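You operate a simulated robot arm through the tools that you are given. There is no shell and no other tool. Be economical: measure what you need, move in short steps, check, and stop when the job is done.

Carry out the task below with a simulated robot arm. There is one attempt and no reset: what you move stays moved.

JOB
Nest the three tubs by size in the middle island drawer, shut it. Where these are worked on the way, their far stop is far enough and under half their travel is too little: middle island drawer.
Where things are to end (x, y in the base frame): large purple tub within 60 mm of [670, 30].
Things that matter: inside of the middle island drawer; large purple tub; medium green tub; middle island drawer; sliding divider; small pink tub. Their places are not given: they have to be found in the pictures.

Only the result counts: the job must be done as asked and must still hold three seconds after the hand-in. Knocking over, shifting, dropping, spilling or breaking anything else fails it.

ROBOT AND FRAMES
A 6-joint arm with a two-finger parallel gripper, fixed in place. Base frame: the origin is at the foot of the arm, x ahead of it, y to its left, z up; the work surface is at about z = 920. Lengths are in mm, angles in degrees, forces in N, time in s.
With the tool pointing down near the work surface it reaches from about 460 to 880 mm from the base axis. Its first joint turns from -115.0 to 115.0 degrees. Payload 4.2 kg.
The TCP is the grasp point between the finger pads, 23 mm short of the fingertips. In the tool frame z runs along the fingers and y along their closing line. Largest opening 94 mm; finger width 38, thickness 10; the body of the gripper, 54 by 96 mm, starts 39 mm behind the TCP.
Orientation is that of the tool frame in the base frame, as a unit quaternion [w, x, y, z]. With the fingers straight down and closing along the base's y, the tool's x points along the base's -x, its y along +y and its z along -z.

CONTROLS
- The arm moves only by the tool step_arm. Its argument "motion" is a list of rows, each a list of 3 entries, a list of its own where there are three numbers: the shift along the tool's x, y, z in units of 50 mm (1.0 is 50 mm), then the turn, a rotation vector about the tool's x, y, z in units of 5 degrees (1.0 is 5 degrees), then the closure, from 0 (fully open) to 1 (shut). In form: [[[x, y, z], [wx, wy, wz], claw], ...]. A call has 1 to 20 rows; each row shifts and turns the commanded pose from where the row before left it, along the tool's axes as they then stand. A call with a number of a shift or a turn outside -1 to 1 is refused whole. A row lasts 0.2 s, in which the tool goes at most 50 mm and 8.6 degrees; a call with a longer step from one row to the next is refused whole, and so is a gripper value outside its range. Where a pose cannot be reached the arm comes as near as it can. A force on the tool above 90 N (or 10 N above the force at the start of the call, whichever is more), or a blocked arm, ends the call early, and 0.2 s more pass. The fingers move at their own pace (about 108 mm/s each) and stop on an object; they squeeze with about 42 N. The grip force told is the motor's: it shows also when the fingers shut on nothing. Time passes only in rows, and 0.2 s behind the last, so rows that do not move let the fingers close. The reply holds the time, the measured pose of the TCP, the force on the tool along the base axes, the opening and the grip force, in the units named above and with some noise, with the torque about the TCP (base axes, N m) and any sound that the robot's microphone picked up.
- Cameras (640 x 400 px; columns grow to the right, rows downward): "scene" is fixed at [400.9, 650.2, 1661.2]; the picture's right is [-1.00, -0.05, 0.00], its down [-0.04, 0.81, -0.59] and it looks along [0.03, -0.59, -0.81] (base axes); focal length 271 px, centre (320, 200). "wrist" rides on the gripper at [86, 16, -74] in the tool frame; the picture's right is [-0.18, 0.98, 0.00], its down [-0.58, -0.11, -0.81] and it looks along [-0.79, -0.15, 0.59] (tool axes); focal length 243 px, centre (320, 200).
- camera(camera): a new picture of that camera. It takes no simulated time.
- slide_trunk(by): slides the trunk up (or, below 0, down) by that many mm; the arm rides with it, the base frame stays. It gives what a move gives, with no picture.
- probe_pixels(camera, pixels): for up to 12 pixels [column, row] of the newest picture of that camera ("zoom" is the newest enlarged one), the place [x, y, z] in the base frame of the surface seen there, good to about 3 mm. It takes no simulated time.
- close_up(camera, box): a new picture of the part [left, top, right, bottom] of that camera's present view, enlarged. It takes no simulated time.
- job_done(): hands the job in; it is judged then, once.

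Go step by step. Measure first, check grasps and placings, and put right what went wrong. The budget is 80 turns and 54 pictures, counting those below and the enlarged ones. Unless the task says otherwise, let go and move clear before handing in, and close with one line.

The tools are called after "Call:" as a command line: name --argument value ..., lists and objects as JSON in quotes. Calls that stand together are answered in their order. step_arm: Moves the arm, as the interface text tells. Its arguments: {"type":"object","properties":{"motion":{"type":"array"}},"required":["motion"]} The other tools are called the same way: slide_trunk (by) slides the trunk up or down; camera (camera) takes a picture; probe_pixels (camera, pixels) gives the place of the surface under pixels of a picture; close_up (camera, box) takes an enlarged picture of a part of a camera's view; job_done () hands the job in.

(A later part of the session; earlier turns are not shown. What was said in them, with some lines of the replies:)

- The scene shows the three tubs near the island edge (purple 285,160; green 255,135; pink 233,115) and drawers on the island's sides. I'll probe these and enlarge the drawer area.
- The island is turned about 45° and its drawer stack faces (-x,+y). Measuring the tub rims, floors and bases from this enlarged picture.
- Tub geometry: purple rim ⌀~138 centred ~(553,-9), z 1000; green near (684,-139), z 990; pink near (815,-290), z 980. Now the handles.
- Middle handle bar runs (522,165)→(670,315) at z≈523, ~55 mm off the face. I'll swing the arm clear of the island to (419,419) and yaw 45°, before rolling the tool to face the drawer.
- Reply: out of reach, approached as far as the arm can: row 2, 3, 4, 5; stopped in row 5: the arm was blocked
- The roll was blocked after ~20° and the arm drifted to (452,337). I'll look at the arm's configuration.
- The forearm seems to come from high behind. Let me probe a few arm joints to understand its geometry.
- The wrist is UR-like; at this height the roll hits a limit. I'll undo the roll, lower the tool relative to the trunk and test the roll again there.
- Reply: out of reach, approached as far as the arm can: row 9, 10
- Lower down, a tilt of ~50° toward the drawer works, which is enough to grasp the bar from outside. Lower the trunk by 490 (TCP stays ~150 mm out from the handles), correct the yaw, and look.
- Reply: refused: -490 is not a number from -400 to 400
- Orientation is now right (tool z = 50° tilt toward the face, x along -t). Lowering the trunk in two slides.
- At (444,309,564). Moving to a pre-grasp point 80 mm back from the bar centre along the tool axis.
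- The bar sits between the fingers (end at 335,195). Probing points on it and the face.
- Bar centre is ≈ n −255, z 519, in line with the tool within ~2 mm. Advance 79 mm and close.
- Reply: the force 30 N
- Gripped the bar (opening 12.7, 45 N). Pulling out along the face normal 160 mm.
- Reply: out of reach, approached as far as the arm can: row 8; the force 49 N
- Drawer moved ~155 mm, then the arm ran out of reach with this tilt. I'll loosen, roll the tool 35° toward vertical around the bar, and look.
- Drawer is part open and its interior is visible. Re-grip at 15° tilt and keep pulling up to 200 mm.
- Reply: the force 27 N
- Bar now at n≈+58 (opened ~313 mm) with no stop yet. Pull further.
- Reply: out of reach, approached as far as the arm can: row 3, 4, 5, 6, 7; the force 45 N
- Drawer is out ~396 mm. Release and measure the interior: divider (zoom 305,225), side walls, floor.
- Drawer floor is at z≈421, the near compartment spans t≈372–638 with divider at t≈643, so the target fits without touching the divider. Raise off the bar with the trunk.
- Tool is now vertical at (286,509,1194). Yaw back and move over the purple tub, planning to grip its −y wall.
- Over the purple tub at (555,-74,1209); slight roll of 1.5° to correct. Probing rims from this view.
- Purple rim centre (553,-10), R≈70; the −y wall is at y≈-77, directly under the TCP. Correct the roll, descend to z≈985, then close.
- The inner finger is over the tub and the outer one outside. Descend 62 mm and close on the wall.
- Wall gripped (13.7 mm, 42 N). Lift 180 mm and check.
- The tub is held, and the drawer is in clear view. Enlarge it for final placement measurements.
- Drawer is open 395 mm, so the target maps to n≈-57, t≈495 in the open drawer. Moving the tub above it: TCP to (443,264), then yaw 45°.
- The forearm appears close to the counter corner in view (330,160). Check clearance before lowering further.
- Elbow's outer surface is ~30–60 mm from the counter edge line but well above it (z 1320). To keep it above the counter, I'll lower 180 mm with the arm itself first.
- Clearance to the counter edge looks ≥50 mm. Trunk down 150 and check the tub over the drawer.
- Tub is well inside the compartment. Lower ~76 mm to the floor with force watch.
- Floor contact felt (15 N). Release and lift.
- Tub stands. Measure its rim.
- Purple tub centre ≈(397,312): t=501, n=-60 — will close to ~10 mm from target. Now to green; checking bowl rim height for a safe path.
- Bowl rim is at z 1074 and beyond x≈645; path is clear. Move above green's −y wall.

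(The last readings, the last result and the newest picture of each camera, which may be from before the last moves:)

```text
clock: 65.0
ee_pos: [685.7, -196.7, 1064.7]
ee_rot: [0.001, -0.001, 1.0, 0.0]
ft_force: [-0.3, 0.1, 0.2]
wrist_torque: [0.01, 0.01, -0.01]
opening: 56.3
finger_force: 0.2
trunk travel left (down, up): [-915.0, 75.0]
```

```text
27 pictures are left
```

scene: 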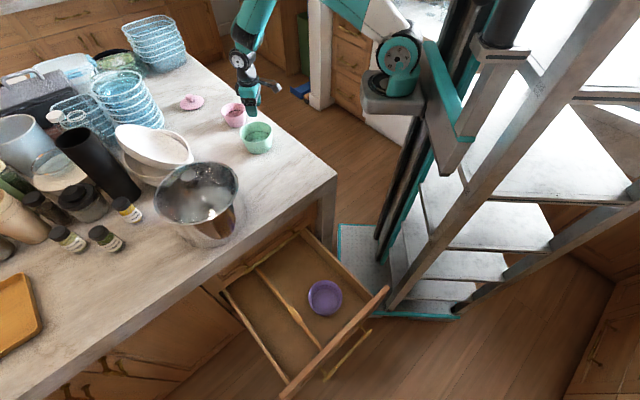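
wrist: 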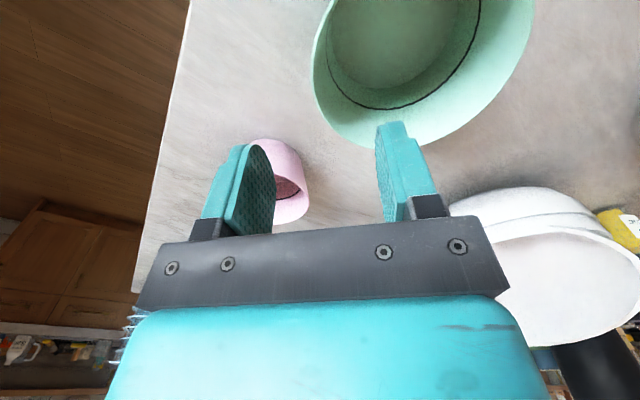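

Probing the green rim from this close view.

Call:
probe_pixels --camera "wrist" --pixels '[[314, 60], [330, 5], [340, 125], [370, 146], [410, 143], [460, 125], [505, 85], [380, 60], [345, 95], [370, 120], [440, 95]]'

Call:
probe_pixels --camera "scene" --pixels '[[308, 295], [341, 297], [324, 283], [345, 355], [325, 300]]'

```text
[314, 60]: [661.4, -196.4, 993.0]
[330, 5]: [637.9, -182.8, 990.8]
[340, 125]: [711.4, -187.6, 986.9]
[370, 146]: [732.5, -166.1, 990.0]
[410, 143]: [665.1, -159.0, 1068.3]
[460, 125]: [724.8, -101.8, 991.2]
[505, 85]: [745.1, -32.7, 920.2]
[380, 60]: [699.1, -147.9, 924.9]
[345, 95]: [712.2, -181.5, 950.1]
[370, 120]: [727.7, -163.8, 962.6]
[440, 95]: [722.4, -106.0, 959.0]
```

```text
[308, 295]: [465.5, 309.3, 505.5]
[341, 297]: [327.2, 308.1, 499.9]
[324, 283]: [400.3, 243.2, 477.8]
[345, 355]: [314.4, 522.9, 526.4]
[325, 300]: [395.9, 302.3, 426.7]
```

Green rim: centre (680,-140), R≈59, z 990. A shallow wall grip (≈11 mm overlap) lets the outer finger stay above purple's rim at release. Descend to z≈1002 and close.

Call:
step_arm --motion '[[[0.114, 0, 0.41], [0, 0, 0], 0.4], [[0, 0, 0.41], [0, 0, 0], 0.4], [[0, 0, 0.41], [0, 0, 0], 0.4], [[0, 0, 0], [0, 0, 0], 0.7], [[0, 0, 0], [0, 0, 0], 1], [[0, 0, 0], [0, 0, 0], 1], [[0, 0, 0], [0, 0, 0], 1]]'

Call:
camera --camera "wrist"

```text
clock: 66.6
ee_pos: [681.3, -197.5, 1003.9]
ee_rot: [0.001, -0.002, 1.0, 0.001]
ft_force: [1.7, 1.3, 4.6]
wrist_torque: [0.63, -0.07, -0.16]
opening: 6.2
finger_force: 41.3
trunk travel left (down, up): [-915.0, 75.0]
```

```text
26 pictures are left
```

wrist: 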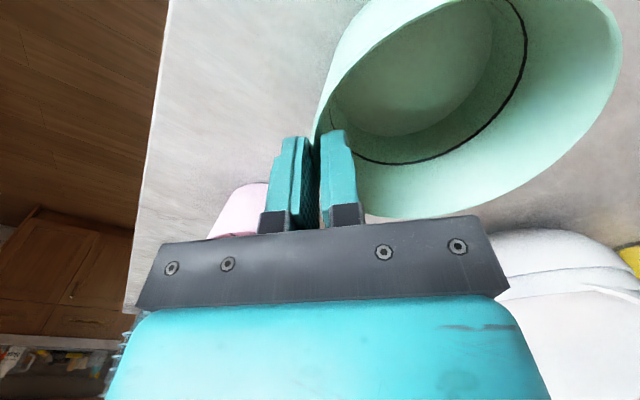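

Gripped (6.2 mm). Lift ~160 mm and check the hold.

Call:
step_arm --motion '[[[0, 0, -0.2], [0, 0, 0], 1], [[0, 0, -0.4], [0, 0, 0], 1], [[0, 0, -0.8], [0, 0, 0], 1], [[0, 0, -0.9], [0, 0, 0], 1], [[0, 0, -0.9], [0, 0, 0], 1], [[0, 0, 0], [0, 0, 0], 1]]'

Call:
camera --camera "wrist"

```text
clock: 68.0
ee_pos: [680.5, -196.9, 1163.4]
ee_rot: [0.0, -0.002, 1.0, 0.0]
ft_force: [0.0, -0.2, -1.4]
wrist_torque: [-0.04, -0.02, 0.0]
opening: 4.1
finger_force: 42.3
trunk travel left (down, up): [-915.0, 75.0]
```

```text
25 pictures are left
```

wrist: 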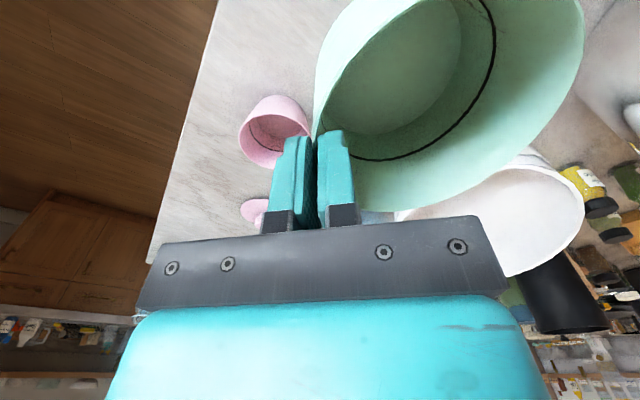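

Held; the opening of 4 mm suggests the wall seated flat on the pads, so the tub may be tilted. Probe its rim and floor.

Call:
probe_pixels --camera "wrist" --pixels '[[400, 211], [470, 185], [530, 135], [570, 85], [581, 30], [317, 95], [325, 60], [360, 20], [400, 60], [440, 40], [380, 100], [420, 100]]'

```text
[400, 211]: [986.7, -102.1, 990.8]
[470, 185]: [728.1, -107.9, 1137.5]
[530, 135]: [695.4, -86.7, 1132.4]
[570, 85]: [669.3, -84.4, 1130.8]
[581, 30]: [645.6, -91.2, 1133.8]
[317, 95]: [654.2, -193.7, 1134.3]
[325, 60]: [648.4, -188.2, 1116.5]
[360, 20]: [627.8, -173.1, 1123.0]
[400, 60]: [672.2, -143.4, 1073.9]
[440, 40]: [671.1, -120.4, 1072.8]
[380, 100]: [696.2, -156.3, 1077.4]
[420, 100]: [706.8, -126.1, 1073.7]
```

Tub is tilted ~8° (far rim 1131 vs near ~1149); I'll counter it with a 7° tool roll before lowering. First move over the drawer.

Call:
step_arm --motion '[[[0.4456, 0.851, -0.1], [0, 0, 0], 1], [[0.4456, 0.851, -0.1], [0, 0, 0], 1], [[0.4456, 0.851, 0], [0, 0, 0], 1], [[0.4456, 0.851, 0], [0, 0, 0], 1], [[0.4456, 0.851, 0], [0, 0, 0], 1], [[0.4456, 0.851, 0], [0, 0, 0], 1], [[0.4456, 0.851, 0], [0, 0, 0], 1], [[0.4456, 0.851, 0], [0, 0, 0], 1], [[0.4456, 0.851, 0], [0, 0, 0], 1], [[0.4456, 0.851, 0], [0, 0, 0], 1], [[0.4456, 0.851, 0], [0, 0, 0], 1], [[0, 0, 0], [0, 0, -1], 1], [[0, 0, 0], [0, 0, -1], 1], [[0, 0, 0], [0, 0, -1], 1], [[0, 0, 0], [0, 0, -1], 1], [[0, 0, 0], [0, 0, -1], 1], [[0, 0, 0], [0, 0, -1], 1], [[0, 0, 0], [0, 0, -1], 1], [[0, 0, 0], [0, 0, -1], 1], [[0, 0, 0], [0, 0, -1], 1]]'

Call:
slide_trunk --by -300

Call:
step_arm --motion '[[[0, 0, 0], [-0.7, 0, 0], 1], [[0, 0, 0], [-0.7, 0, 0], 1], [[0, 0, 0.8], [0, 0, 0], 1], [[0, 0, 0.8], [0, 0, 0], 1], [[0, 0, 0.8], [0, 0, 0], 1], [[0, 0, 0.8], [0, 0, 0], 1], [[0, 0, 0], [0, 0, 0], 1]]'

Call:
camera --camera "scene"

```text
clock: 72.2
ee_pos: [433.6, 270.5, 1172.8]
ee_rot: [0.001, -0.385, 0.923, 0.0]
ft_force: [-0.7, 0.4, -0.3]
wrist_torque: [-0.01, -0.01, -0.02]
opening: 3.0
finger_force: 41.2
trunk travel left (down, up): [-915.0, 75.0]
```

```text
clock: 75.2
ee_pos: [433.5, 269.9, 873.8]
ee_rot: [0.0, -0.384, 0.923, 0.001]
ft_force: [0.0, -0.2, -1.6]
wrist_torque: [-0.02, -0.01, 0.02]
opening: 3.0
finger_force: 42.3
trunk travel left (down, up): [-615.0, 375.0]
```

```text
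clock: 76.8
ee_pos: [419.4, 282.9, 713.1]
ee_rot: [-0.022, -0.384, 0.921, 0.057]
ft_force: [-0.1, 0.3, -1.0]
wrist_torque: [-0.07, -0.07, 0.01]
opening: 2.5
finger_force: 42.2
trunk travel left (down, up): [-615.0, 375.0]
```

```text
24 pictures are left
```

scene: 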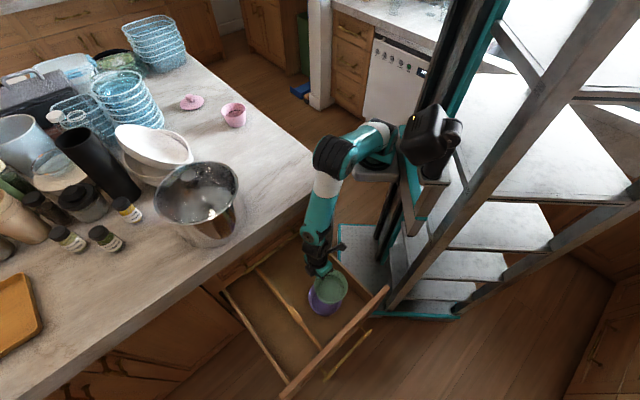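

The opening reads smaller (2.5 mm) — check whether the tub is slipping.

Call:
camera --camera "wrist"

Call:
close_up --camera "scene" --box '[270, 200, 380, 330]'

Call:
probe_pixels --camera "wrist" --pixels '[[470, 185], [530, 135], [570, 85], [581, 30], [317, 95], [400, 60], [440, 40], [380, 100], [420, 100], [325, 60]]'

```text
23 pictures are left
```

wrist: 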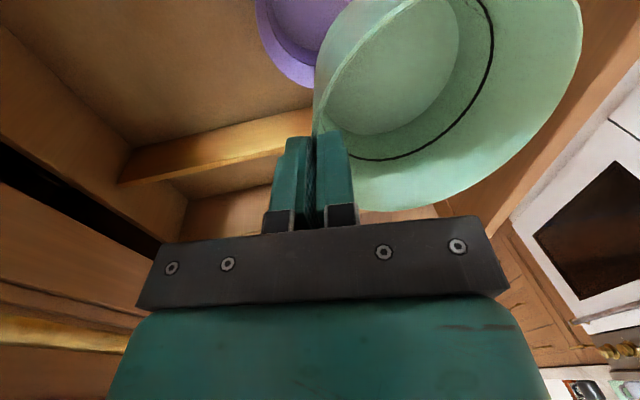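

```text
3.08 times, centred on (325, 265) of scene
```

zoom: 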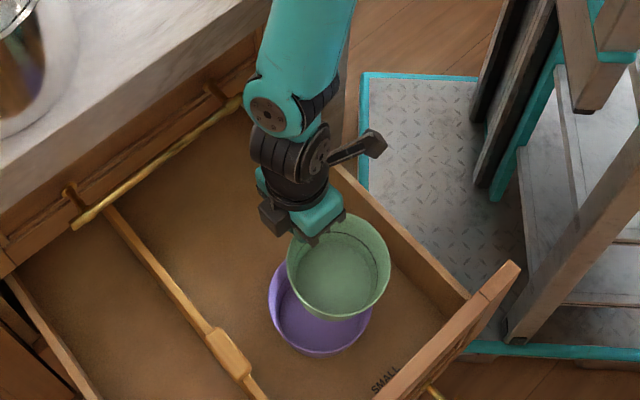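

```text
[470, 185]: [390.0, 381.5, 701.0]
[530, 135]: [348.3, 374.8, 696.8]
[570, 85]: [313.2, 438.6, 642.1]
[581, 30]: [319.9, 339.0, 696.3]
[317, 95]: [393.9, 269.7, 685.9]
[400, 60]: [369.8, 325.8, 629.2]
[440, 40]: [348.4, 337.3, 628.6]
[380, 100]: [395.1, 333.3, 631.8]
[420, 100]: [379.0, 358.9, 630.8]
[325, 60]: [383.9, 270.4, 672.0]
```

Level now (floor 629–631, far rim ~697) with no slip. The tilt shifted the TCP; shift −19 mm in n, +3 in t to centre over the purple tub, then lower the trunk 120.

Call:
step_arm --motion '[[[-0.064, -0.377, -0.046], [0, 0, 0], 1], [[0, 0, 0], [0, 0, 0], 1]]'

Call:
slide_trunk --by -120

Call:
close_up --camera "scene" --box '[270, 220, 380, 330]'

Call:
close_up --camera "wrist" --box '[240, 0, 640, 250]'

```text
clock: 77.4
ee_pos: [434.8, 272.0, 714.6]
ee_rot: [-0.023, -0.383, 0.922, 0.057]
ft_force: [-0.2, -0.7, -0.9]
wrist_torque: [-0.06, -0.03, 0.0]
opening: 2.8
finger_force: 42.4
trunk travel left (down, up): [-615.0, 375.0]
```

```text
clock: 78.9
ee_pos: [435.3, 271.1, 594.2]
ee_rot: [-0.025, -0.384, 0.921, 0.057]
ft_force: [0.2, -0.3, -1.0]
wrist_torque: [-0.01, -0.07, 0.03]
opening: 2.9
finger_force: 42.1
trunk travel left (down, up): [-495.0, 495.0]
```

```text
3.64 times, centred on (325, 275) of scene
```

zoom: 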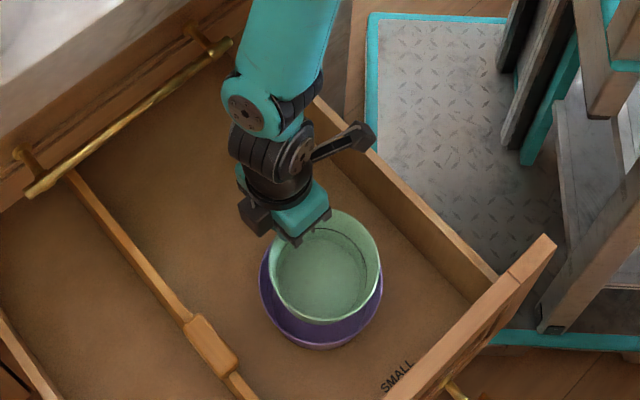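

```text
1.60 times, centred on (440, 125) of wrist
```

zoom: 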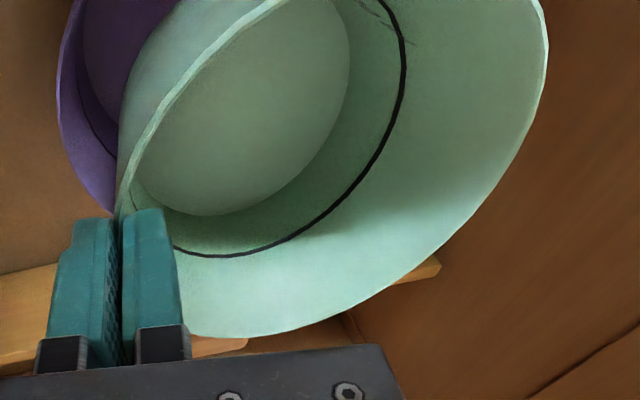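

Green is centred nearly over purple. Probe its rim and floor before the final lowering; I also note a "SMALL" label on the drawer floor near the front to inspect later.

Call:
probe_pixels --camera "zoom" --pixels '[[540, 60], [470, 210], [380, 290], [250, 333], [150, 140], [210, 60], [250, 120], [320, 80], [75, 130], [100, 195]]'

```text
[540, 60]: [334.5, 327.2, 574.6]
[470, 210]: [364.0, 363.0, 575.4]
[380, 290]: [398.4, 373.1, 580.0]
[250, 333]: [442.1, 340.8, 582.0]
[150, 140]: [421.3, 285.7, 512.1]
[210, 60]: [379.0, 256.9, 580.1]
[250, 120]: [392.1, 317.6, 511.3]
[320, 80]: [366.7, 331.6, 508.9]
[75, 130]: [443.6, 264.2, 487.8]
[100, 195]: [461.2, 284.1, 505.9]
```

Green centre is ~6 mm toward +n of purple's. Lower 69 mm with a −4 mm n correction.

Call:
step_arm --motion '[[[0, -0.061, 0.34], [0, 0, 0], 1], [[0, -0.061, 0.34], [0, 0, 0], 1], [[0, -0.061, 0.34], [0, 0, 0], 1], [[0, -0.061, 0.34], [0, 0, 0], 1], [[0, 0, 0], [0, 0, 0], 1]]'

Call:
close_up --camera "scene" --box '[280, 240, 370, 320]'

```text
clock: 80.1
ee_pos: [436.9, 270.3, 526.7]
ee_rot: [-0.022, -0.384, 0.921, 0.058]
ft_force: [-3.2, -1.3, 31.7]
wrist_torque: [0.06, 0.52, 0.17]
opening: 2.9
finger_force: 41.7
trunk travel left (down, up): [-495.0, 495.0]
```

```text
5.00 times, centred on (325, 280) of scene
```

zoom: 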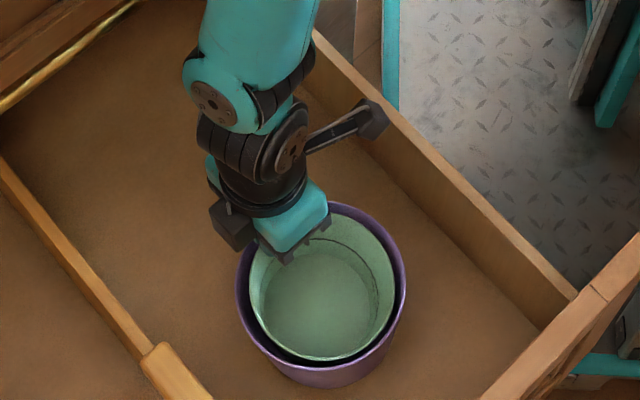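

Contact (32 N). Check the green floor height to see whether it's seated.

Call:
probe_pixels --camera "zoom" --pixels '[[320, 300], [300, 330], [350, 290], [250, 300], [393, 290], [320, 360], [240, 320], [405, 270], [300, 380]]'

```text
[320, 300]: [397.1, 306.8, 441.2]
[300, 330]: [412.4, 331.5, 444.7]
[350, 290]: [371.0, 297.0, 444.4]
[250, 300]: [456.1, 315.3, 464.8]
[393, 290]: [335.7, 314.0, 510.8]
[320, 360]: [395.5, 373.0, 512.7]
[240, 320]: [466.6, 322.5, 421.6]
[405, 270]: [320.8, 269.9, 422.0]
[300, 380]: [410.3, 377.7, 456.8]
```

Green's floor is ~13 mm above its seat. Open only slightly so it drops in without pushing purple's rim, then lift.

Call:
step_arm --motion '[[[0, 0, 0], [0, 0, 0], 0.9], [[0, 0, 0], [0, 0, 0], 0.88], [[0, 0, 0], [0, 0, 0], 0.88], [[0, 0, -0.3], [0, 0, 0], 0.88], [[0, 0, -0.6], [0, 0, 0], 0.8], [[0, 0, -0.9], [0, 0, 0], 0.6], [[0, 0, -0.9], [0, 0, 0], 0.4]]'

Call:
close_up --camera "scene" --box '[280, 240, 370, 320]'

Call:
probe_pixels --camera "zoom" --pixels '[[320, 300], [300, 330], [350, 290], [250, 300], [393, 290], [320, 360], [240, 320], [405, 270], [330, 240]]'

```text
clock: 81.7
ee_pos: [448.5, 258.5, 660.2]
ee_rot: [-0.024, -0.384, 0.921, 0.056]
ft_force: [0.3, -0.2, 0.7]
wrist_torque: [0.02, 0.02, 0.01]
opening: 56.8
finger_force: 0.0
trunk travel left (down, up): [-495.0, 495.0]
```

```text
5.00 times, centred on (325, 280) of scene
```

zoom: 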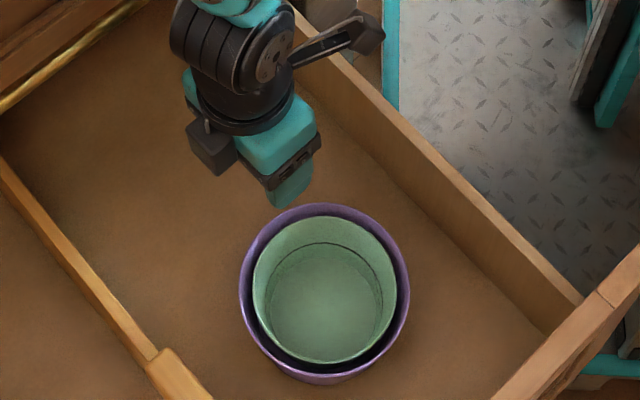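

```text
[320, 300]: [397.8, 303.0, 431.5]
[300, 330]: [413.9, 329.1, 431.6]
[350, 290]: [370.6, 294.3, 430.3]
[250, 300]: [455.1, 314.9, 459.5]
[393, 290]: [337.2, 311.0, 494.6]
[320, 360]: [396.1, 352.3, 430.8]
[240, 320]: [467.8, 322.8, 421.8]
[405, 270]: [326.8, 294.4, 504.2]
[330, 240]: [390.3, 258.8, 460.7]
```

Green is seated (floor 431, level). Now a look at the label in the drawer.

Call:
close_up --camera "scene" --box '[230, 280, 400, 390]'

Call:
step_arm --motion '[[[0, 0, 0], [0.7, 0, 0], 0.4], [[0, 0, 0], [0.7, 0, 0], 0.4]]'

Call:
slide_trunk --by 300

Call:
slide_trunk --by 180

```text
3.64 times, centred on (315, 335) of scene
```

zoom: 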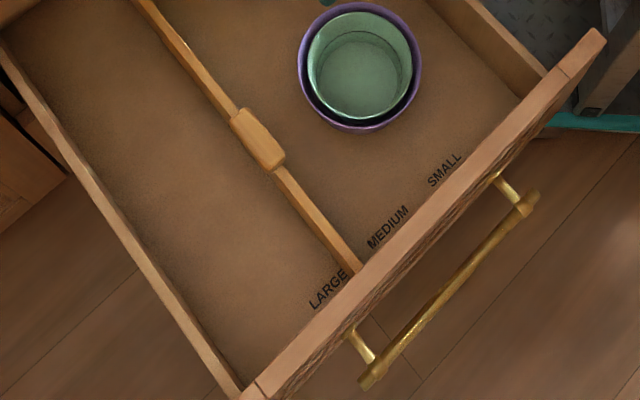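

```text
clock: 82.3
ee_pos: [449.0, 257.2, 659.9]
ee_rot: [0.001, -0.384, 0.923, -0.001]
ft_force: [-0.2, -0.2, -0.1]
wrist_torque: [0.04, -0.02, 0.0]
opening: 56.3
finger_force: 0.1
trunk travel left (down, up): [-495.0, 495.0]
```

```text
clock: 85.3
ee_pos: [449.4, 257.8, 959.9]
ee_rot: [0.001, -0.383, 0.924, 0.0]
ft_force: [0.6, -0.6, -0.1]
wrist_torque: [-0.04, 0.01, -0.01]
opening: 56.5
finger_force: 0.1
trunk travel left (down, up): [-795.0, 195.0]
```

```text
clock: 87.3
ee_pos: [449.3, 256.8, 1139.7]
ee_rot: [0.0, -0.384, 0.923, 0.0]
ft_force: [0.0, -0.3, 0.2]
wrist_torque: [-0.01, 0.0, -0.01]
opening: 56.5
finger_force: 0.1
trunk travel left (down, up): [-975.0, 15.0]
```

The LARGE/MEDIUM/SMALL marks are a scale for the divider, which stays as is. Next: fly to the pink tub with yaw 20°.

Call:
step_arm --motion '[[[0, 0, 0], [0, 0, 1], 0.4], [[0, 0, 0], [0, 0, 1], 0.4], [[0, 0, 0], [0, 0, 1], 0.4], [[0, 0, 0], [0, 0, 1], 0.4], [[0, 0, 0], [0, 0, 1], 0.4], [[-0.2425, -0.9135, 0], [0, 0, 0], 0.4], [[-0.2425, -0.9135, 0], [0, 0, 0], 0.4], [[-0.2425, -0.9135, 0], [0, 0, 0], 0.4], [[-0.2425, -0.9135, 0], [0, 0, 0], 0.4], [[-0.2425, -0.9135, 0], [0, 0, 0], 0.4], [[-0.2425, -0.9135, 0], [0, 0, 0], 0.4], [[-0.2425, -0.9135, 0], [0, 0, 0], 0.4], [[-0.2425, -0.9135, 0], [0, 0, 0], 0.4], [[-0.2425, -0.9135, 0], [0, 0, 0], 0.4], [[-0.2425, -0.9135, 0], [0, 0, 0], 0.4], [[-0.2425, -0.9135, 0], [0, 0, 0], 0.4], [[-0.2425, -0.9135, 0], [0, 0, 0], 0.4], [[0, 0, 0], [0, 0, 0], 0.4]]'

Call:
camera --camera "wrist"

```text
clock: 91.1
ee_pos: [774.7, -207.7, 1139.6]
ee_rot: [0.0, -0.175, 0.985, 0.001]
ft_force: [0.4, -0.5, 0.0]
wrist_torque: [0.05, 0.0, 0.01]
opening: 56.6
finger_force: 0.1
trunk travel left (down, up): [-975.0, 15.0]
```

```text
16 pictures are left
```

wrist: 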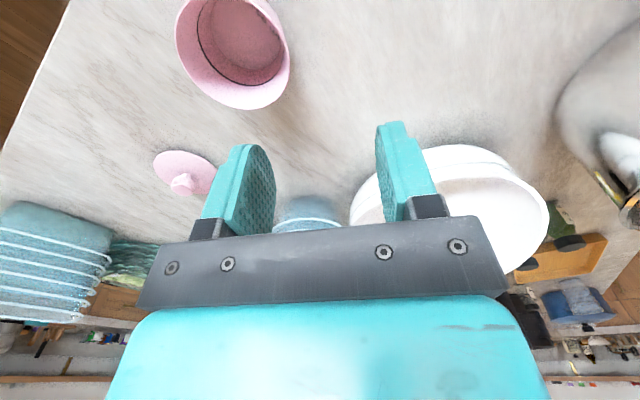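

Pink is visible (230,50). Probing its rim, plus the white bowl's height.

Call:
probe_pixels --camera "wrist" --pixels '[[177, 40], [195, 82], [225, 103], [260, 106], [287, 80], [288, 45], [235, 45], [275, 10], [180, 20], [460, 150], [360, 200], [190, 185]]'

```text
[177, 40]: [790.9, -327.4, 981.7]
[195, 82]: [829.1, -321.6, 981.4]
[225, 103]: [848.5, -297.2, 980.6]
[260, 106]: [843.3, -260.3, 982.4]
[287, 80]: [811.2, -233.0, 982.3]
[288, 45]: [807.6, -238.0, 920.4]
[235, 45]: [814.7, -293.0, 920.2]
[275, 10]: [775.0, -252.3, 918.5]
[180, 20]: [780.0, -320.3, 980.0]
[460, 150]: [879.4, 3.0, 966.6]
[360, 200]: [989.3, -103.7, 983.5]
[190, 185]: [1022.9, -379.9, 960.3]
```

Pink: centre (802,-281), R≈47.5, rim z 981. Grip its +y-side wall at (786,-237) with a 7° roll so the pads match the wall slope, then lift.

Call:
slide_trunk --by -50

Call:
step_arm --motion '[[[0, -0.634, 0], [0, 0, 0], 0.4], [[0, 0, 0], [0.7, 0, 0], 0.4], [[0, 0, 0], [0.7, 0, 0], 0.4], [[0, 0.076, 0.62], [0, 0, 0], 0.4], [[0, 0.076, 0.62], [0, 0, 0], 0.4], [[0, 0.076, 0.6], [0, 0, 0], 0.4], [[0, 0, 0], [0, 0, 0], 0.4]]'

Call:
camera --camera "wrist"

```text
clock: 92.0
ee_pos: [773.3, -207.1, 1090.2]
ee_rot: [0.001, -0.175, 0.985, 0.0]
ft_force: [1.2, 0.4, -0.4]
wrist_torque: [-0.02, -0.03, 0.05]
opening: 56.1
finger_force: 0.0
trunk travel left (down, up): [-925.0, 65.0]
```

```text
clock: 93.6
ee_pos: [784.9, -237.1, 997.1]
ee_rot: [0.011, -0.176, 0.983, -0.06]
ft_force: [0.3, 0.7, 0.2]
wrist_torque: [-0.04, 0.03, 0.03]
opening: 56.1
finger_force: 0.1
trunk travel left (down, up): [-925.0, 65.0]
```

```text
15 pictures are left
```

wrist: 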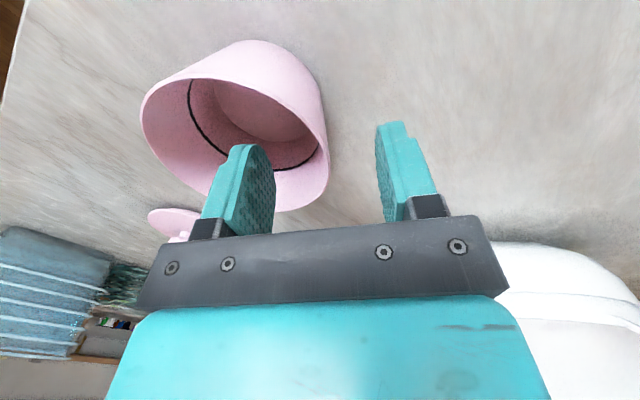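

Fingers straddle the right wall. Close and lift ~150 mm.

Call:
step_arm --motion '[[[0, 0, 0], [0, 0, 0], 0.7], [[0, 0, 0], [0, 0, 0], 1], [[0, 0, 0], [0, 0, 0], 1], [[0, 0, 0], [0, 0, 0], 1], [[0, -0.024, -0.2], [0, 0, 0], 1], [[0, -0.05, -0.4], [0, 0, 0], 1], [[0, -0.1, -0.8], [0, 0, 0], 1], [[0, -0.11, -0.9], [0, 0, 0], 1], [[0, -0.11, -0.9], [0, 0, 0], 1], [[0, 0, 0], [0, 0, 0], 1]]'

Call:
camera --camera "wrist"

```text
clock: 95.8
ee_pos: [785.8, -236.4, 1157.3]
ee_rot: [0.011, -0.175, 0.983, -0.06]
ft_force: [0.6, -0.1, -1.4]
wrist_torque: [0.04, 0.05, -0.01]
opening: 7.3
finger_force: 41.8
trunk travel left (down, up): [-925.0, 65.0]
```

```text
14 pictures are left
```

wrist: 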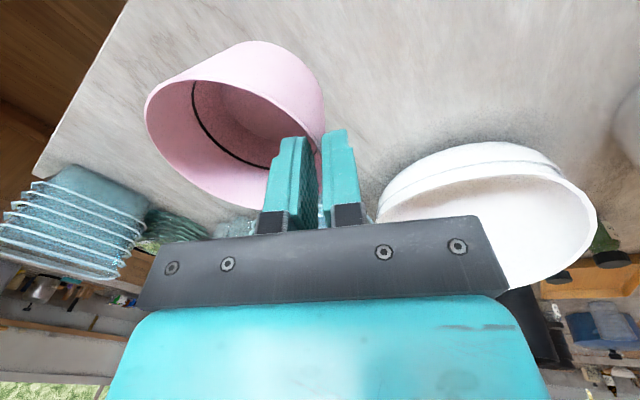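

Held. Probe pink's rim/floor for tilt and centre offset relative to the TCP.

Call:
probe_pixels --camera "wrist" --pixels '[[147, 115], [165, 160], [195, 190], [240, 208], [160, 88], [200, 75], [250, 90], [265, 110], [240, 120], [318, 165], [325, 110]]'

```text
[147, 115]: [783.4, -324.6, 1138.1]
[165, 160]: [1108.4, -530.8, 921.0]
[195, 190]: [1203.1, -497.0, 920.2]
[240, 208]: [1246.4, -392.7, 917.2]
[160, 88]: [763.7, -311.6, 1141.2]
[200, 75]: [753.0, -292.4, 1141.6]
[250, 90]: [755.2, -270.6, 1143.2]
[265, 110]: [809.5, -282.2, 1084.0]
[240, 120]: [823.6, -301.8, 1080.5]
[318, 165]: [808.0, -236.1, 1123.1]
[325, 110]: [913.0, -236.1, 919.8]
```

Pink is level within ~3°, centre 45 mm from the TCP along −y. Yaw to 0 and carry to (398.5,354) above the nest.

Call:
step_arm --motion '[[[0, 0, 0], [0, 0.122, 0.9925], 1], [[0, 0, 0], [0, 0.122, 0.9925], 1], [[0, 0, 0], [0, 0.122, 0.9925], 1], [[0, 0, 0], [0, 0.122, 0.9925], 1], [[0.516, 0.781, -0.096], [0, 0, 0], 1], [[0.516, 0.781, -0.096], [0, 0, 0], 1], [[0.516, 0.781, -0.096], [0, 0, 0], 1], [[0.516, 0.781, -0.096], [0, 0, 0], 1], [[0.516, 0.781, -0.096], [0, 0, 0], 1], [[0.516, 0.781, -0.096], [0, 0, 0], 1], [[0.516, 0.781, -0.096], [0, 0, 0], 1], [[0.516, 0.781, -0.096], [0, 0, 0], 1], [[0.516, 0.781, -0.096], [0, 0, 0], 1], [[0.516, 0.781, -0.096], [0, 0, 0], 1], [[0.516, 0.781, -0.096], [0, 0, 0], 1], [[0.516, 0.781, -0.096], [0, 0, 0], 1], [[0.516, 0.781, -0.096], [0, 0, 0], 1], [[0.516, 0.781, -0.096], [0, 0, 0], 1], [[0.516, 0.781, -0.096], [0, 0, 0], 1]]'

Call:
slide_trunk --by -300

```text
clock: 99.8
ee_pos: [396.5, 350.5, 1158.8]
ee_rot: [0.0, -0.001, 0.998, -0.061]
ft_force: [0.4, 0.9, -0.9]
wrist_torque: [0.09, 0.02, 0.0]
opening: 6.9
finger_force: 42.1
trunk travel left (down, up): [-925.0, 65.0]
```

```text
clock: 102.8
ee_pos: [397.3, 351.8, 857.6]
ee_rot: [0.001, -0.002, 0.998, -0.061]
ft_force: [0.1, 0.9, -0.5]
wrist_torque: [0.06, 0.03, 0.0]
opening: 6.8
finger_force: 42.0
trunk travel left (down, up): [-625.0, 365.0]
```

Lower 160 mm by arm, then trunk −110, then inspect.

Call:
step_arm --motion '[[[0, 0.0976, 0.794], [0, 0, 0], 1], [[0, 0.0976, 0.794], [0, 0, 0], 1], [[0, 0.0976, 0.794], [0, 0, 0], 1], [[0, 0.0976, 0.794], [0, 0, 0], 1], [[0, 0, 0], [0, 0, 0], 1]]'

Call:
slide_trunk --by -110

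Call:
close_up --camera "scene" --box '[270, 220, 390, 320]'

Call:
camera --camera "wrist"

```text
clock: 104.0
ee_pos: [395.9, 351.8, 697.3]
ee_rot: [0.001, -0.001, 0.998, -0.061]
ft_force: [-0.3, -0.1, -1.7]
wrist_torque: [0.05, -0.01, -0.06]
opening: 6.9
finger_force: 41.5
trunk travel left (down, up): [-625.0, 365.0]
```

```text
clock: 105.5
ee_pos: [396.8, 351.4, 587.2]
ee_rot: [0.001, -0.002, 0.998, -0.062]
ft_force: [0.3, 0.3, -1.2]
wrist_torque: [0.04, -0.04, -0.04]
opening: 7.0
finger_force: 41.8
trunk travel left (down, up): [-515.0, 475.0]
```

```text
4.00 times, centred on (330, 270) of scene
```

zoom: 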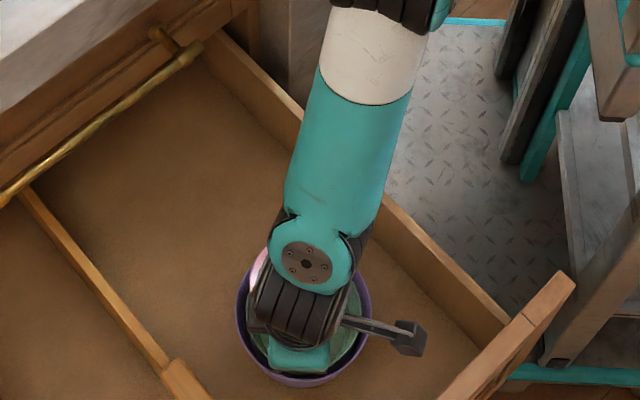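

```text
12 pictures are left
```

wrist: 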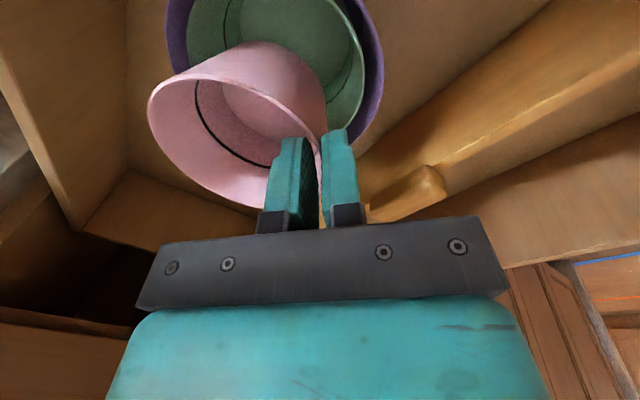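

Scene view is occluded; use the wrist view to probe pink's rim and the green/purple rims.

Call:
probe_pixels --camera "wrist" --pixels '[[150, 108], [163, 83], [200, 76], [235, 82], [270, 110], [240, 105], [366, 60], [358, 100], [382, 60], [375, 105], [170, 40], [190, 30]]'

```text
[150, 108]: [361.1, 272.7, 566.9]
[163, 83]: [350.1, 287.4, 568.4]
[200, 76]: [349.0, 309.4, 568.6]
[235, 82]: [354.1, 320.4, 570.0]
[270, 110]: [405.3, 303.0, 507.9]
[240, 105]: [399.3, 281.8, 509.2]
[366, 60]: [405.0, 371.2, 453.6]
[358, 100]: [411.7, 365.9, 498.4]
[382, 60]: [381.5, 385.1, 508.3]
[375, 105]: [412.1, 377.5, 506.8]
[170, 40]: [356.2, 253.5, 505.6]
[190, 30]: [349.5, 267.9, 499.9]
```

Pink centre (395.5,305), floor z 508; nest centre ≈(395.5,310). Lower 59 mm with +3.5 mm y.

Call:
step_arm --motion '[[[0, 0.054, 0.29], [0, 0, 0], 1], [[0, 0.054, 0.29], [0, 0, 0], 1], [[0, 0.054, 0.29], [0, 0, 0], 1], [[0, 0.054, 0.29], [0, 0, 0], 1], [[0, 0, 0], [0, 0, 0], 1]]'

Call:
camera --camera "wrist"

Call:
probe_pixels --camera "wrist" --pixels '[[150, 108], [163, 83], [200, 76], [270, 110], [240, 105], [366, 60], [358, 100], [190, 30]]'

```text
clock: 106.7
ee_pos: [395.9, 354.9, 529.3]
ee_rot: [0.002, -0.002, 0.998, -0.062]
ft_force: [-0.4, 0.0, -2.0]
wrist_torque: [0.05, 0.02, 0.04]
opening: 6.9
finger_force: 42.1
trunk travel left (down, up): [-515.0, 475.0]
```

```text
11 pictures are left
```

wrist: 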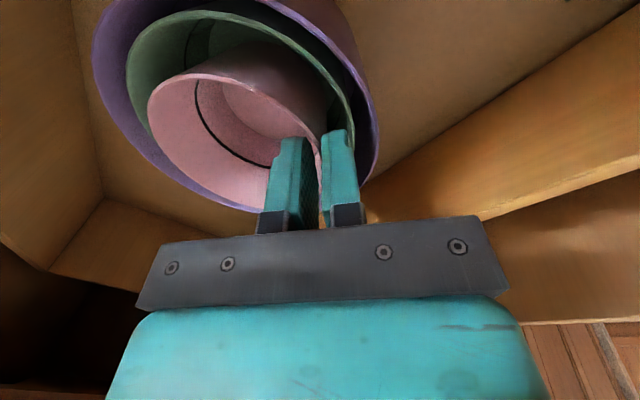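

```text
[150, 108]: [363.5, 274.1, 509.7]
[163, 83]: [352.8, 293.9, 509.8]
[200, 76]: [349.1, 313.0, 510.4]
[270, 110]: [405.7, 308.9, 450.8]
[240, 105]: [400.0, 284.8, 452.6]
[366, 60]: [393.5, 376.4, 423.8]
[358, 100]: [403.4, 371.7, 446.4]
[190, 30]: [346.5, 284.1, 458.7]
```

Pink is inside green with no contact, floor ~17 mm above seat. Down 6 more, then small release and lift straight up.

Call:
step_arm --motion '[[[0, 0.008, 0.06], [0, 0, 0], 1], [[0, 0.008, 0.06], [0, 0, 0], 1], [[0, 0, 0], [0, 0, 0], 0.87], [[0, 0, 0], [0, 0, 0], 0.84], [[0, 0, 0], [0, 0, 0], 0.84], [[0, -0.024, -0.2], [0, 0, 0], 0.84], [[0, -0.04, -0.4], [0, 0, 0], 0.8], [[0, -0.09, -0.8], [0, 0, 0], 0.6], [[0, -0.1, -0.9], [0, 0, 0], 0.4]]'

Call:
camera --camera "wrist"

```text
clock: 108.7
ee_pos: [396.8, 355.1, 637.5]
ee_rot: [0.001, -0.001, 0.998, -0.062]
ft_force: [0.4, -1.0, 0.3]
wrist_torque: [0.0, -0.01, -0.02]
opening: 56.4
finger_force: 0.1
trunk travel left (down, up): [-515.0, 475.0]
```

```text
10 pictures are left
```

wrist: 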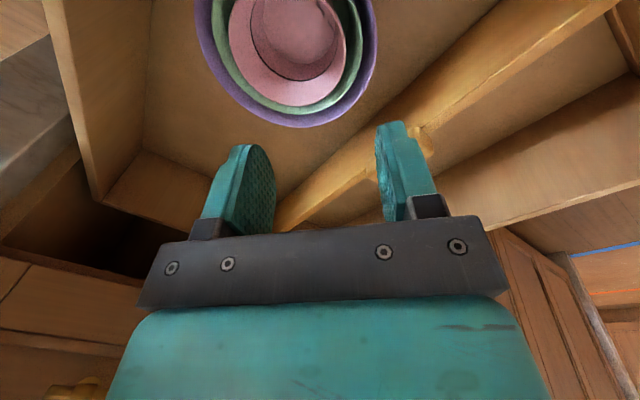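

Pink looks nested concentrically. Verify levels via probes, then rise, yaw 45° and move out beyond the drawer front above the bar.

Call:
probe_pixels --camera "wrist" --pixels '[[295, 105], [345, 45], [235, 50], [290, 30], [310, 45], [270, 45], [300, 115], [357, 70], [225, 80], [290, 126], [372, 40], [205, 50]]'

Call:
step_arm --motion '[[[0, -0.122, -0.99], [0, 0, 0], 0.5], [[0, -0.122, -0.99], [0, 0, 0], 0.5], [[0, 0, 0], [-0.7, 0, 0], 0.5], [[0, 0, 0], [-0.7, 0, 0], 0.5], [[0, 0, 0], [0, 0, -1], 0.5], [[0, 0, 0], [0, 0, -1], 0.5], [[0, 0, 0], [0, 0, -1], 0.5], [[0, 0, 0], [0, 0, -1], 0.5], [[0, 0, 0], [0, 0, -1], 0.5], [[0, 0, 0], [0, 0, -1], 0.5], [[0, 0, 0], [0, 0, -1], 0.5], [[0, 0, 0], [0, 0, -1], 0.5], [[0, 0, 0], [0, 0, -1], 0.5], [[-0.215, 0.88, 0], [0, 0, 0], 0.5], [[-0.215, 0.88, 0], [0, 0, 0], 0.5], [[-0.215, 0.88, 0], [0, 0, 0], 0.5], [[-0.215, 0.88, 0], [0, 0, 0], 0.5], [[0, 0, 0], [1, 0, 0], 0.5], [[0, 0, 0], [1, 0, 0], 0.5], [[0, 0, 0], [1, 0, 0], 0.5]]'

Call:
camera --camera "scene"

```text
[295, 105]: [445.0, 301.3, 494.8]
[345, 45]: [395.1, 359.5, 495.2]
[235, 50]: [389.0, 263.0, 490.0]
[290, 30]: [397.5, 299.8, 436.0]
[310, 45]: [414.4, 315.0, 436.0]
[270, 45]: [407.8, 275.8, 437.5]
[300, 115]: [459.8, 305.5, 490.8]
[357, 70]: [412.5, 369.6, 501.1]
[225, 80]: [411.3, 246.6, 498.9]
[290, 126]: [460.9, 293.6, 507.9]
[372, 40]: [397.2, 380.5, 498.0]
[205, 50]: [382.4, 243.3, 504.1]
```

```text
clock: 112.9
ee_pos: [297.9, 506.3, 737.7]
ee_rot: [0.041, -0.382, 0.918, -0.101]
ft_force: [0.3, 0.1, 0.4]
wrist_torque: [-0.02, -0.01, 0.01]
opening: 47.1
finger_force: 0.0
out of reach, approached as far as the arm can: row 20
trunk travel left (down, up): [-515.0, 475.0]
```

```text
9 pictures are left
```

scene: 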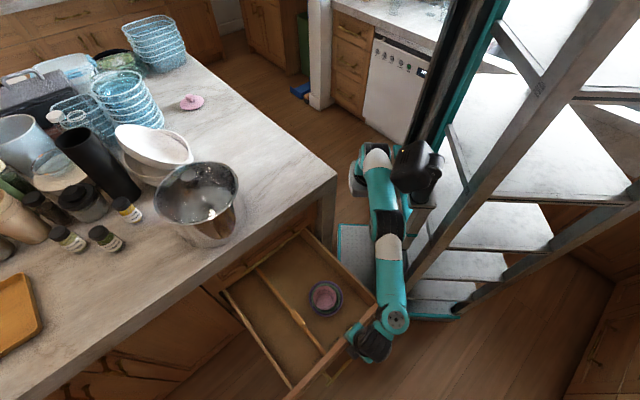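

All three nested (pink floor 436, level). Check the bar's exact position now before descending over it.

Call:
probe_pixels --camera "scene" --pixels '[[340, 366], [345, 362], [335, 372], [350, 355], [330, 376], [320, 375], [378, 308]]'

Call:
slide_trunk --by -60

Call:
close_up --camera "wrist" --box '[150, 0, 550, 250]'

```text
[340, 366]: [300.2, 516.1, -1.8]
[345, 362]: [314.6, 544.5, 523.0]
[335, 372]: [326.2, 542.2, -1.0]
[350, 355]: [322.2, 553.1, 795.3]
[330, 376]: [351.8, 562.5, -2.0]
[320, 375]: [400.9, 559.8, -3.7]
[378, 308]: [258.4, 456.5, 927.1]
```

```text
clock: 113.9
ee_pos: [298.3, 507.7, 676.9]
ee_rot: [0.042, -0.382, 0.918, -0.1]
ft_force: [0.3, -0.7, -0.3]
wrist_torque: [0.03, -0.01, 0.02]
opening: 47.2
finger_force: 0.1
trunk travel left (down, up): [-455.0, 535.0]
```

```text
1.60 times, centred on (350, 125) of wrist
```

zoom: 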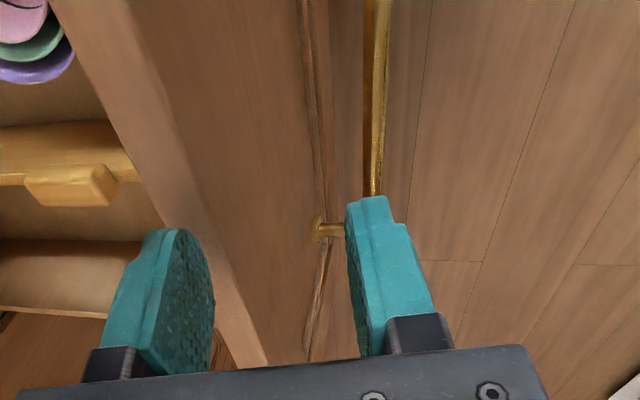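

The inner finger is over the front panel edge and the bar lies farther out (zoom 375,100). Probe to get actual numbers.

Call:
probe_pixels --camera "zoom" --pixels '[[375, 100], [377, 50], [372, 180], [150, 120], [110, 50], [315, 100], [320, 225], [230, 330], [130, 170]]'

```text
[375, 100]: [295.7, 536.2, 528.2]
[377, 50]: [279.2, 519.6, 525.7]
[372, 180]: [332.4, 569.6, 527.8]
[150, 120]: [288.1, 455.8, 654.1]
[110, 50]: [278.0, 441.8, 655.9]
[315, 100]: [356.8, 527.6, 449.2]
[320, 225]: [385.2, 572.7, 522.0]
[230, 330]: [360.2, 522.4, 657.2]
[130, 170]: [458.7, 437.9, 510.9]
```

The bar is at n≈170 (drawer now at 422 mm open), so the TCP must go 20 mm farther out. Shift and check.

Call:
step_arm --motion '[[[0, 0.2, -0.045], [0, 0, 0], 0.5], [[0, 0.2, -0.045], [0, 0, 0], 0.5], [[0, 0, 0], [0, 0, 0], 0.5]]'

```text
clock: 114.7
ee_pos: [269.7, 509.9, 675.0]
ee_rot: [0.042, -0.382, 0.918, -0.101]
ft_force: [0.4, -1.1, 0.6]
wrist_torque: [0.05, 0.0, 0.02]
opening: 46.8
finger_force: 0.1
out of reach, approached as far as the arm can: row 1, 2
trunk travel left (down, up): [-455.0, 535.0]
```

TCP now at n≈170, t≈551 — aligned over the bar. Lower with the trunk 156 mm and close on the bar.

Call:
slide_trunk --by -154

Call:
step_arm --motion '[[[0, 0, 0], [0, 0, 0], 1], [[0, 0, 0], [0, 0, 0], 1], [[0, 0, 0], [0, 0, 0], 1]]'

```text
clock: 116.4
ee_pos: [268.6, 510.0, 520.8]
ee_rot: [0.041, -0.382, 0.918, -0.1]
ft_force: [0.2, -0.6, 0.8]
wrist_torque: [0.0, 0.03, -0.01]
opening: 47.2
finger_force: 0.1
trunk travel left (down, up): [-301.0, 689.0]
```

```text
clock: 117.2
ee_pos: [269.5, 509.8, 522.1]
ee_rot: [0.042, -0.381, 0.918, -0.101]
ft_force: [0.6, 1.0, 3.3]
wrist_torque: [-0.27, 0.32, -0.71]
opening: 12.8
finger_force: 45.2
trunk travel left (down, up): [-301.0, 689.0]
```

Bar gripped. Push the drawer in gently ~255 mm.

Call:
step_arm --motion '[[[0, -0.12, 0.027], [0, 0, 0], 1], [[0, -0.2, 0.045], [0, 0, 0], 1], [[0, -0.3, 0.067], [0, 0, 0], 1], [[0, -0.35, 0.078], [0, 0, 0], 1], [[0, -0.35, 0.078], [0, 0, 0], 1], [[0, -0.35, 0.078], [0, 0, 0], 1], [[0, -0.35, 0.078], [0, 0, 0], 1], [[0, -0.35, 0.078], [0, 0, 0], 1], [[0, -0.35, 0.078], [0, 0, 0], 1], [[0, -0.35, 0.078], [0, 0, 0], 1], [[0, -0.35, 0.078], [0, 0, 0], 1], [[0, -0.35, 0.078], [0, 0, 0], 1], [[0, -0.35, 0.078], [0, 0, 0], 1], [[0, -0.35, 0.078], [0, 0, 0], 1], [[0, -0.35, 0.078], [0, 0, 0], 1], [[0, -0.2, 0.045], [0, 0, 0], 1], [[0, -0.1, 0.022], [0, 0, 0], 1]]'

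Call:
camera --camera "scene"

```text
clock: 120.8
ee_pos: [455.5, 324.3, 518.8]
ee_rot: [0.04, -0.383, 0.917, -0.103]
ft_force: [-9.3, -7.4, -40.5]
wrist_torque: [0.2, -0.29, -0.88]
opening: 12.6
finger_force: 45.1
trunk travel left (down, up): [-301.0, 689.0]
```

```text
7 pictures are left
```

scene: 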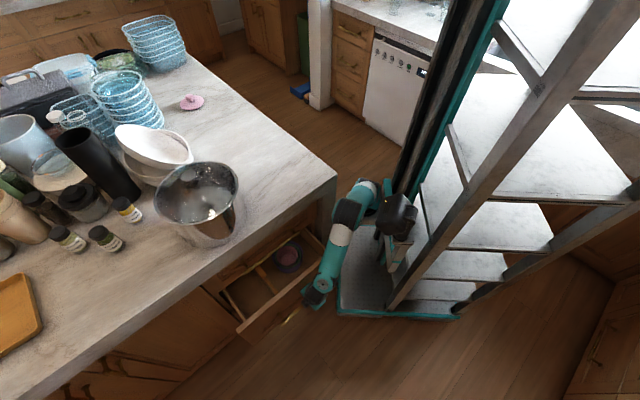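

Drawer is in to n≈-93 and the nest rode along (288,258). Loosen, roll to ~47° tilt around the bar, re-grip.

Call:
probe_pixels --camera "scene" --pixels '[[288, 256], [276, 256], [302, 255], [288, 247], [288, 264]]'

Call:
step_arm --motion '[[[0, 0, 0], [0, 0, 0], 0.5], [[0, 0, 0], [0, 0, 0], 0.5], [[0, 0, 0], [1, 0, 0], 0.5], [[0, 0, 0], [1, 0, 0], 0.5], [[0, 0, 0], [1, 0, 0], 0.5], [[0, 0, 0], [1, 0, 0], 0.5], [[0, 0, 0], [1, 0, 0], 0.5], [[0, 0, 0], [1, 0, 0], 0.5], [[0, 0, 0], [0.6, 0, 0], 0.5], [[0, 0, 0], [0, 0, 0], 0.5]]'

```text
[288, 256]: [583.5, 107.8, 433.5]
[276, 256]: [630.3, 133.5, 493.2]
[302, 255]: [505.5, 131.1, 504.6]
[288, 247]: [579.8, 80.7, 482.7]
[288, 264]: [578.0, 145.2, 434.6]
```

```text
clock: 123.0
ee_pos: [455.3, 325.8, 520.0]
ee_rot: [0.148, -0.355, 0.851, -0.357]
ft_force: [0.1, -0.7, -0.8]
wrist_torque: [0.0, -0.01, -0.03]
opening: 47.1
finger_force: 0.1
trunk travel left (down, up): [-301.0, 689.0]
```

Nest centre ≈(575,125) → final about 26 mm from target. Close and push the remaining ~162 mm along −n.

Call:
step_arm --motion '[[[0, 0, 0], [0, 0, 0], 1], [[0, 0, 0], [0, 0, 0], 1], [[0, 0, 0], [0, 0, 0], 1], [[0, -0.1, 0.102], [0, 0, 0], 1], [[0, -0.2, 0.204], [0, 0, 0], 1], [[0, -0.25, 0.255], [0, 0, 0], 1], [[0, -0.25, 0.255], [0, 0, 0], 1], [[0, -0.25, 0.255], [0, 0, 0], 1], [[0, -0.25, 0.255], [0, 0, 0], 1], [[0, -0.25, 0.255], [0, 0, 0], 1], [[0, -0.25, 0.255], [0, 0, 0], 1], [[0, -0.2, 0.204], [0, 0, 0], 1], [[0, -0.14, 0.143], [0, 0, 0], 1], [[0, -0.1, 0.102], [0, 0, 0], 1], [[0, -0.06, 0.061], [0, 0, 0], 1], [[0, 0, 0], [0, 0, 0], 1]]'

```text
clock: 126.4
ee_pos: [571.5, 209.0, 520.8]
ee_rot: [0.148, -0.354, 0.851, -0.357]
ft_force: [-5.7, -5.5, 25.5]
wrist_torque: [0.05, 0.01, -0.26]
opening: 12.9
finger_force: 44.6
trunk travel left (down, up): [-301.0, 689.0]
```

Bar is at n≈-256, equal to the original closed position. Press a few mm more to confirm the stop.

Call:
step_arm --motion '[[[0, -0.056, 0.057], [0, 0, 0], 1], [[0, -0.056, 0.057], [0, 0, 0], 1], [[0, 0, 0], [0, 0, 0], 1]]'

Call:
close_up --camera "scene" --box '[190, 200, 350, 300]'

```text
clock: 127.2
ee_pos: [576.0, 206.9, 519.2]
ee_rot: [0.149, -0.358, 0.851, -0.354]
ft_force: [-46.2, 34.8, 4.7]
wrist_torque: [0.58, -0.66, -1.53]
opening: 12.8
finger_force: 45.2
trunk travel left (down, up): [-301.0, 689.0]
```

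```text
4.00 times, centred on (270, 250) of scene
```

zoom: 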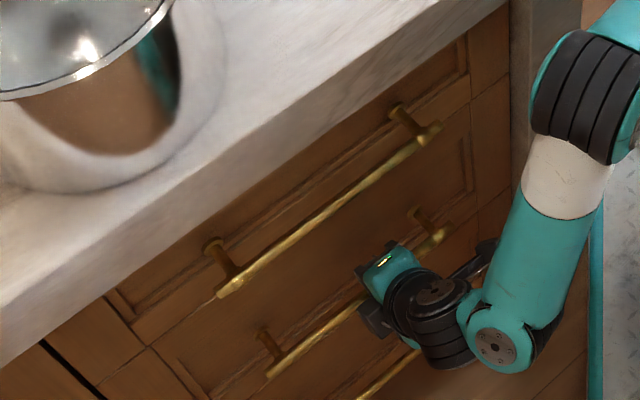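

Stop felt (~57 N against the push) and the drawer matches its initial picture. Release and back straight out along the tool axis.

Call:
step_arm --motion '[[[0, 0.04, -0.04], [0, 0, 0], 1], [[0, 0, 0], [0, 0, 0], 0.5], [[0, 0, 0], [0, 0, 0], 0.5], [[0, 0, -0.4], [0, 0, 0], 0.5], [[0, 0, -0.7], [0, 0, 0], 0.5], [[0, 0, -0.7], [0, 0, 0], 0.5], [[0, 0, -0.7], [0, 0, 0], 0.5], [[0, 0, 0], [0, 0, 0], 0.5]]'

Call:
close_up --camera "scene" --box '[190, 200, 350, 300]'

Call:
probe_pixels --camera "zoom" --pixels '[[432, 243], [276, 370], [415, 212], [340, 250], [335, 208]]'

```text
clock: 129.0
ee_pos: [511.0, 269.5, 606.8]
ee_rot: [0.149, -0.355, 0.852, -0.356]
ft_force: [0.4, 0.6, -0.5]
wrist_torque: [0.02, 0.04, -0.01]
opening: 46.9
finger_force: 0.0
trunk travel left (down, up): [-301.0, 689.0]
```

```text
4.00 times, centred on (270, 250) of scene
```

zoom: 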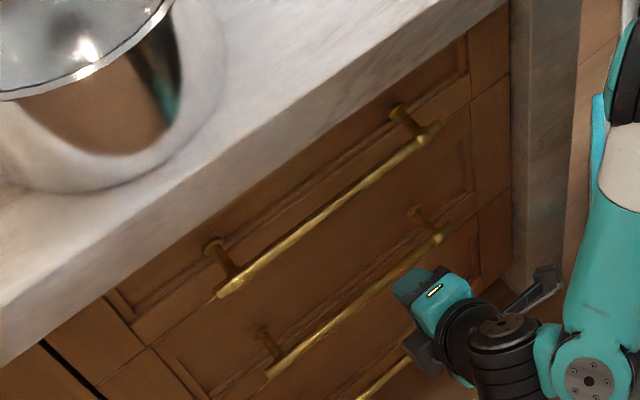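

```text
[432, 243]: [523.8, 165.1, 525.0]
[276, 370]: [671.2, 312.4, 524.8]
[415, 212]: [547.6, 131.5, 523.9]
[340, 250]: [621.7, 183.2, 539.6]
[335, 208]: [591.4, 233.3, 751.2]
```

The handle bar is back at its starting place: (523.8,165.1) and (671.2,312.4), against (522.7,165.0) and (670.0,315.4) at the start. The hand is clear of it, so I'm handing in.

Call:
job_done

```text
The job is handed in.
```

The purple, green and pink tubs are nested by size in the middle island drawer and the drawer is shut. By my last measurement with the drawer part open, the purple tub should sit about 26 mm from [670, 30]; I didn't measure it again after closing.
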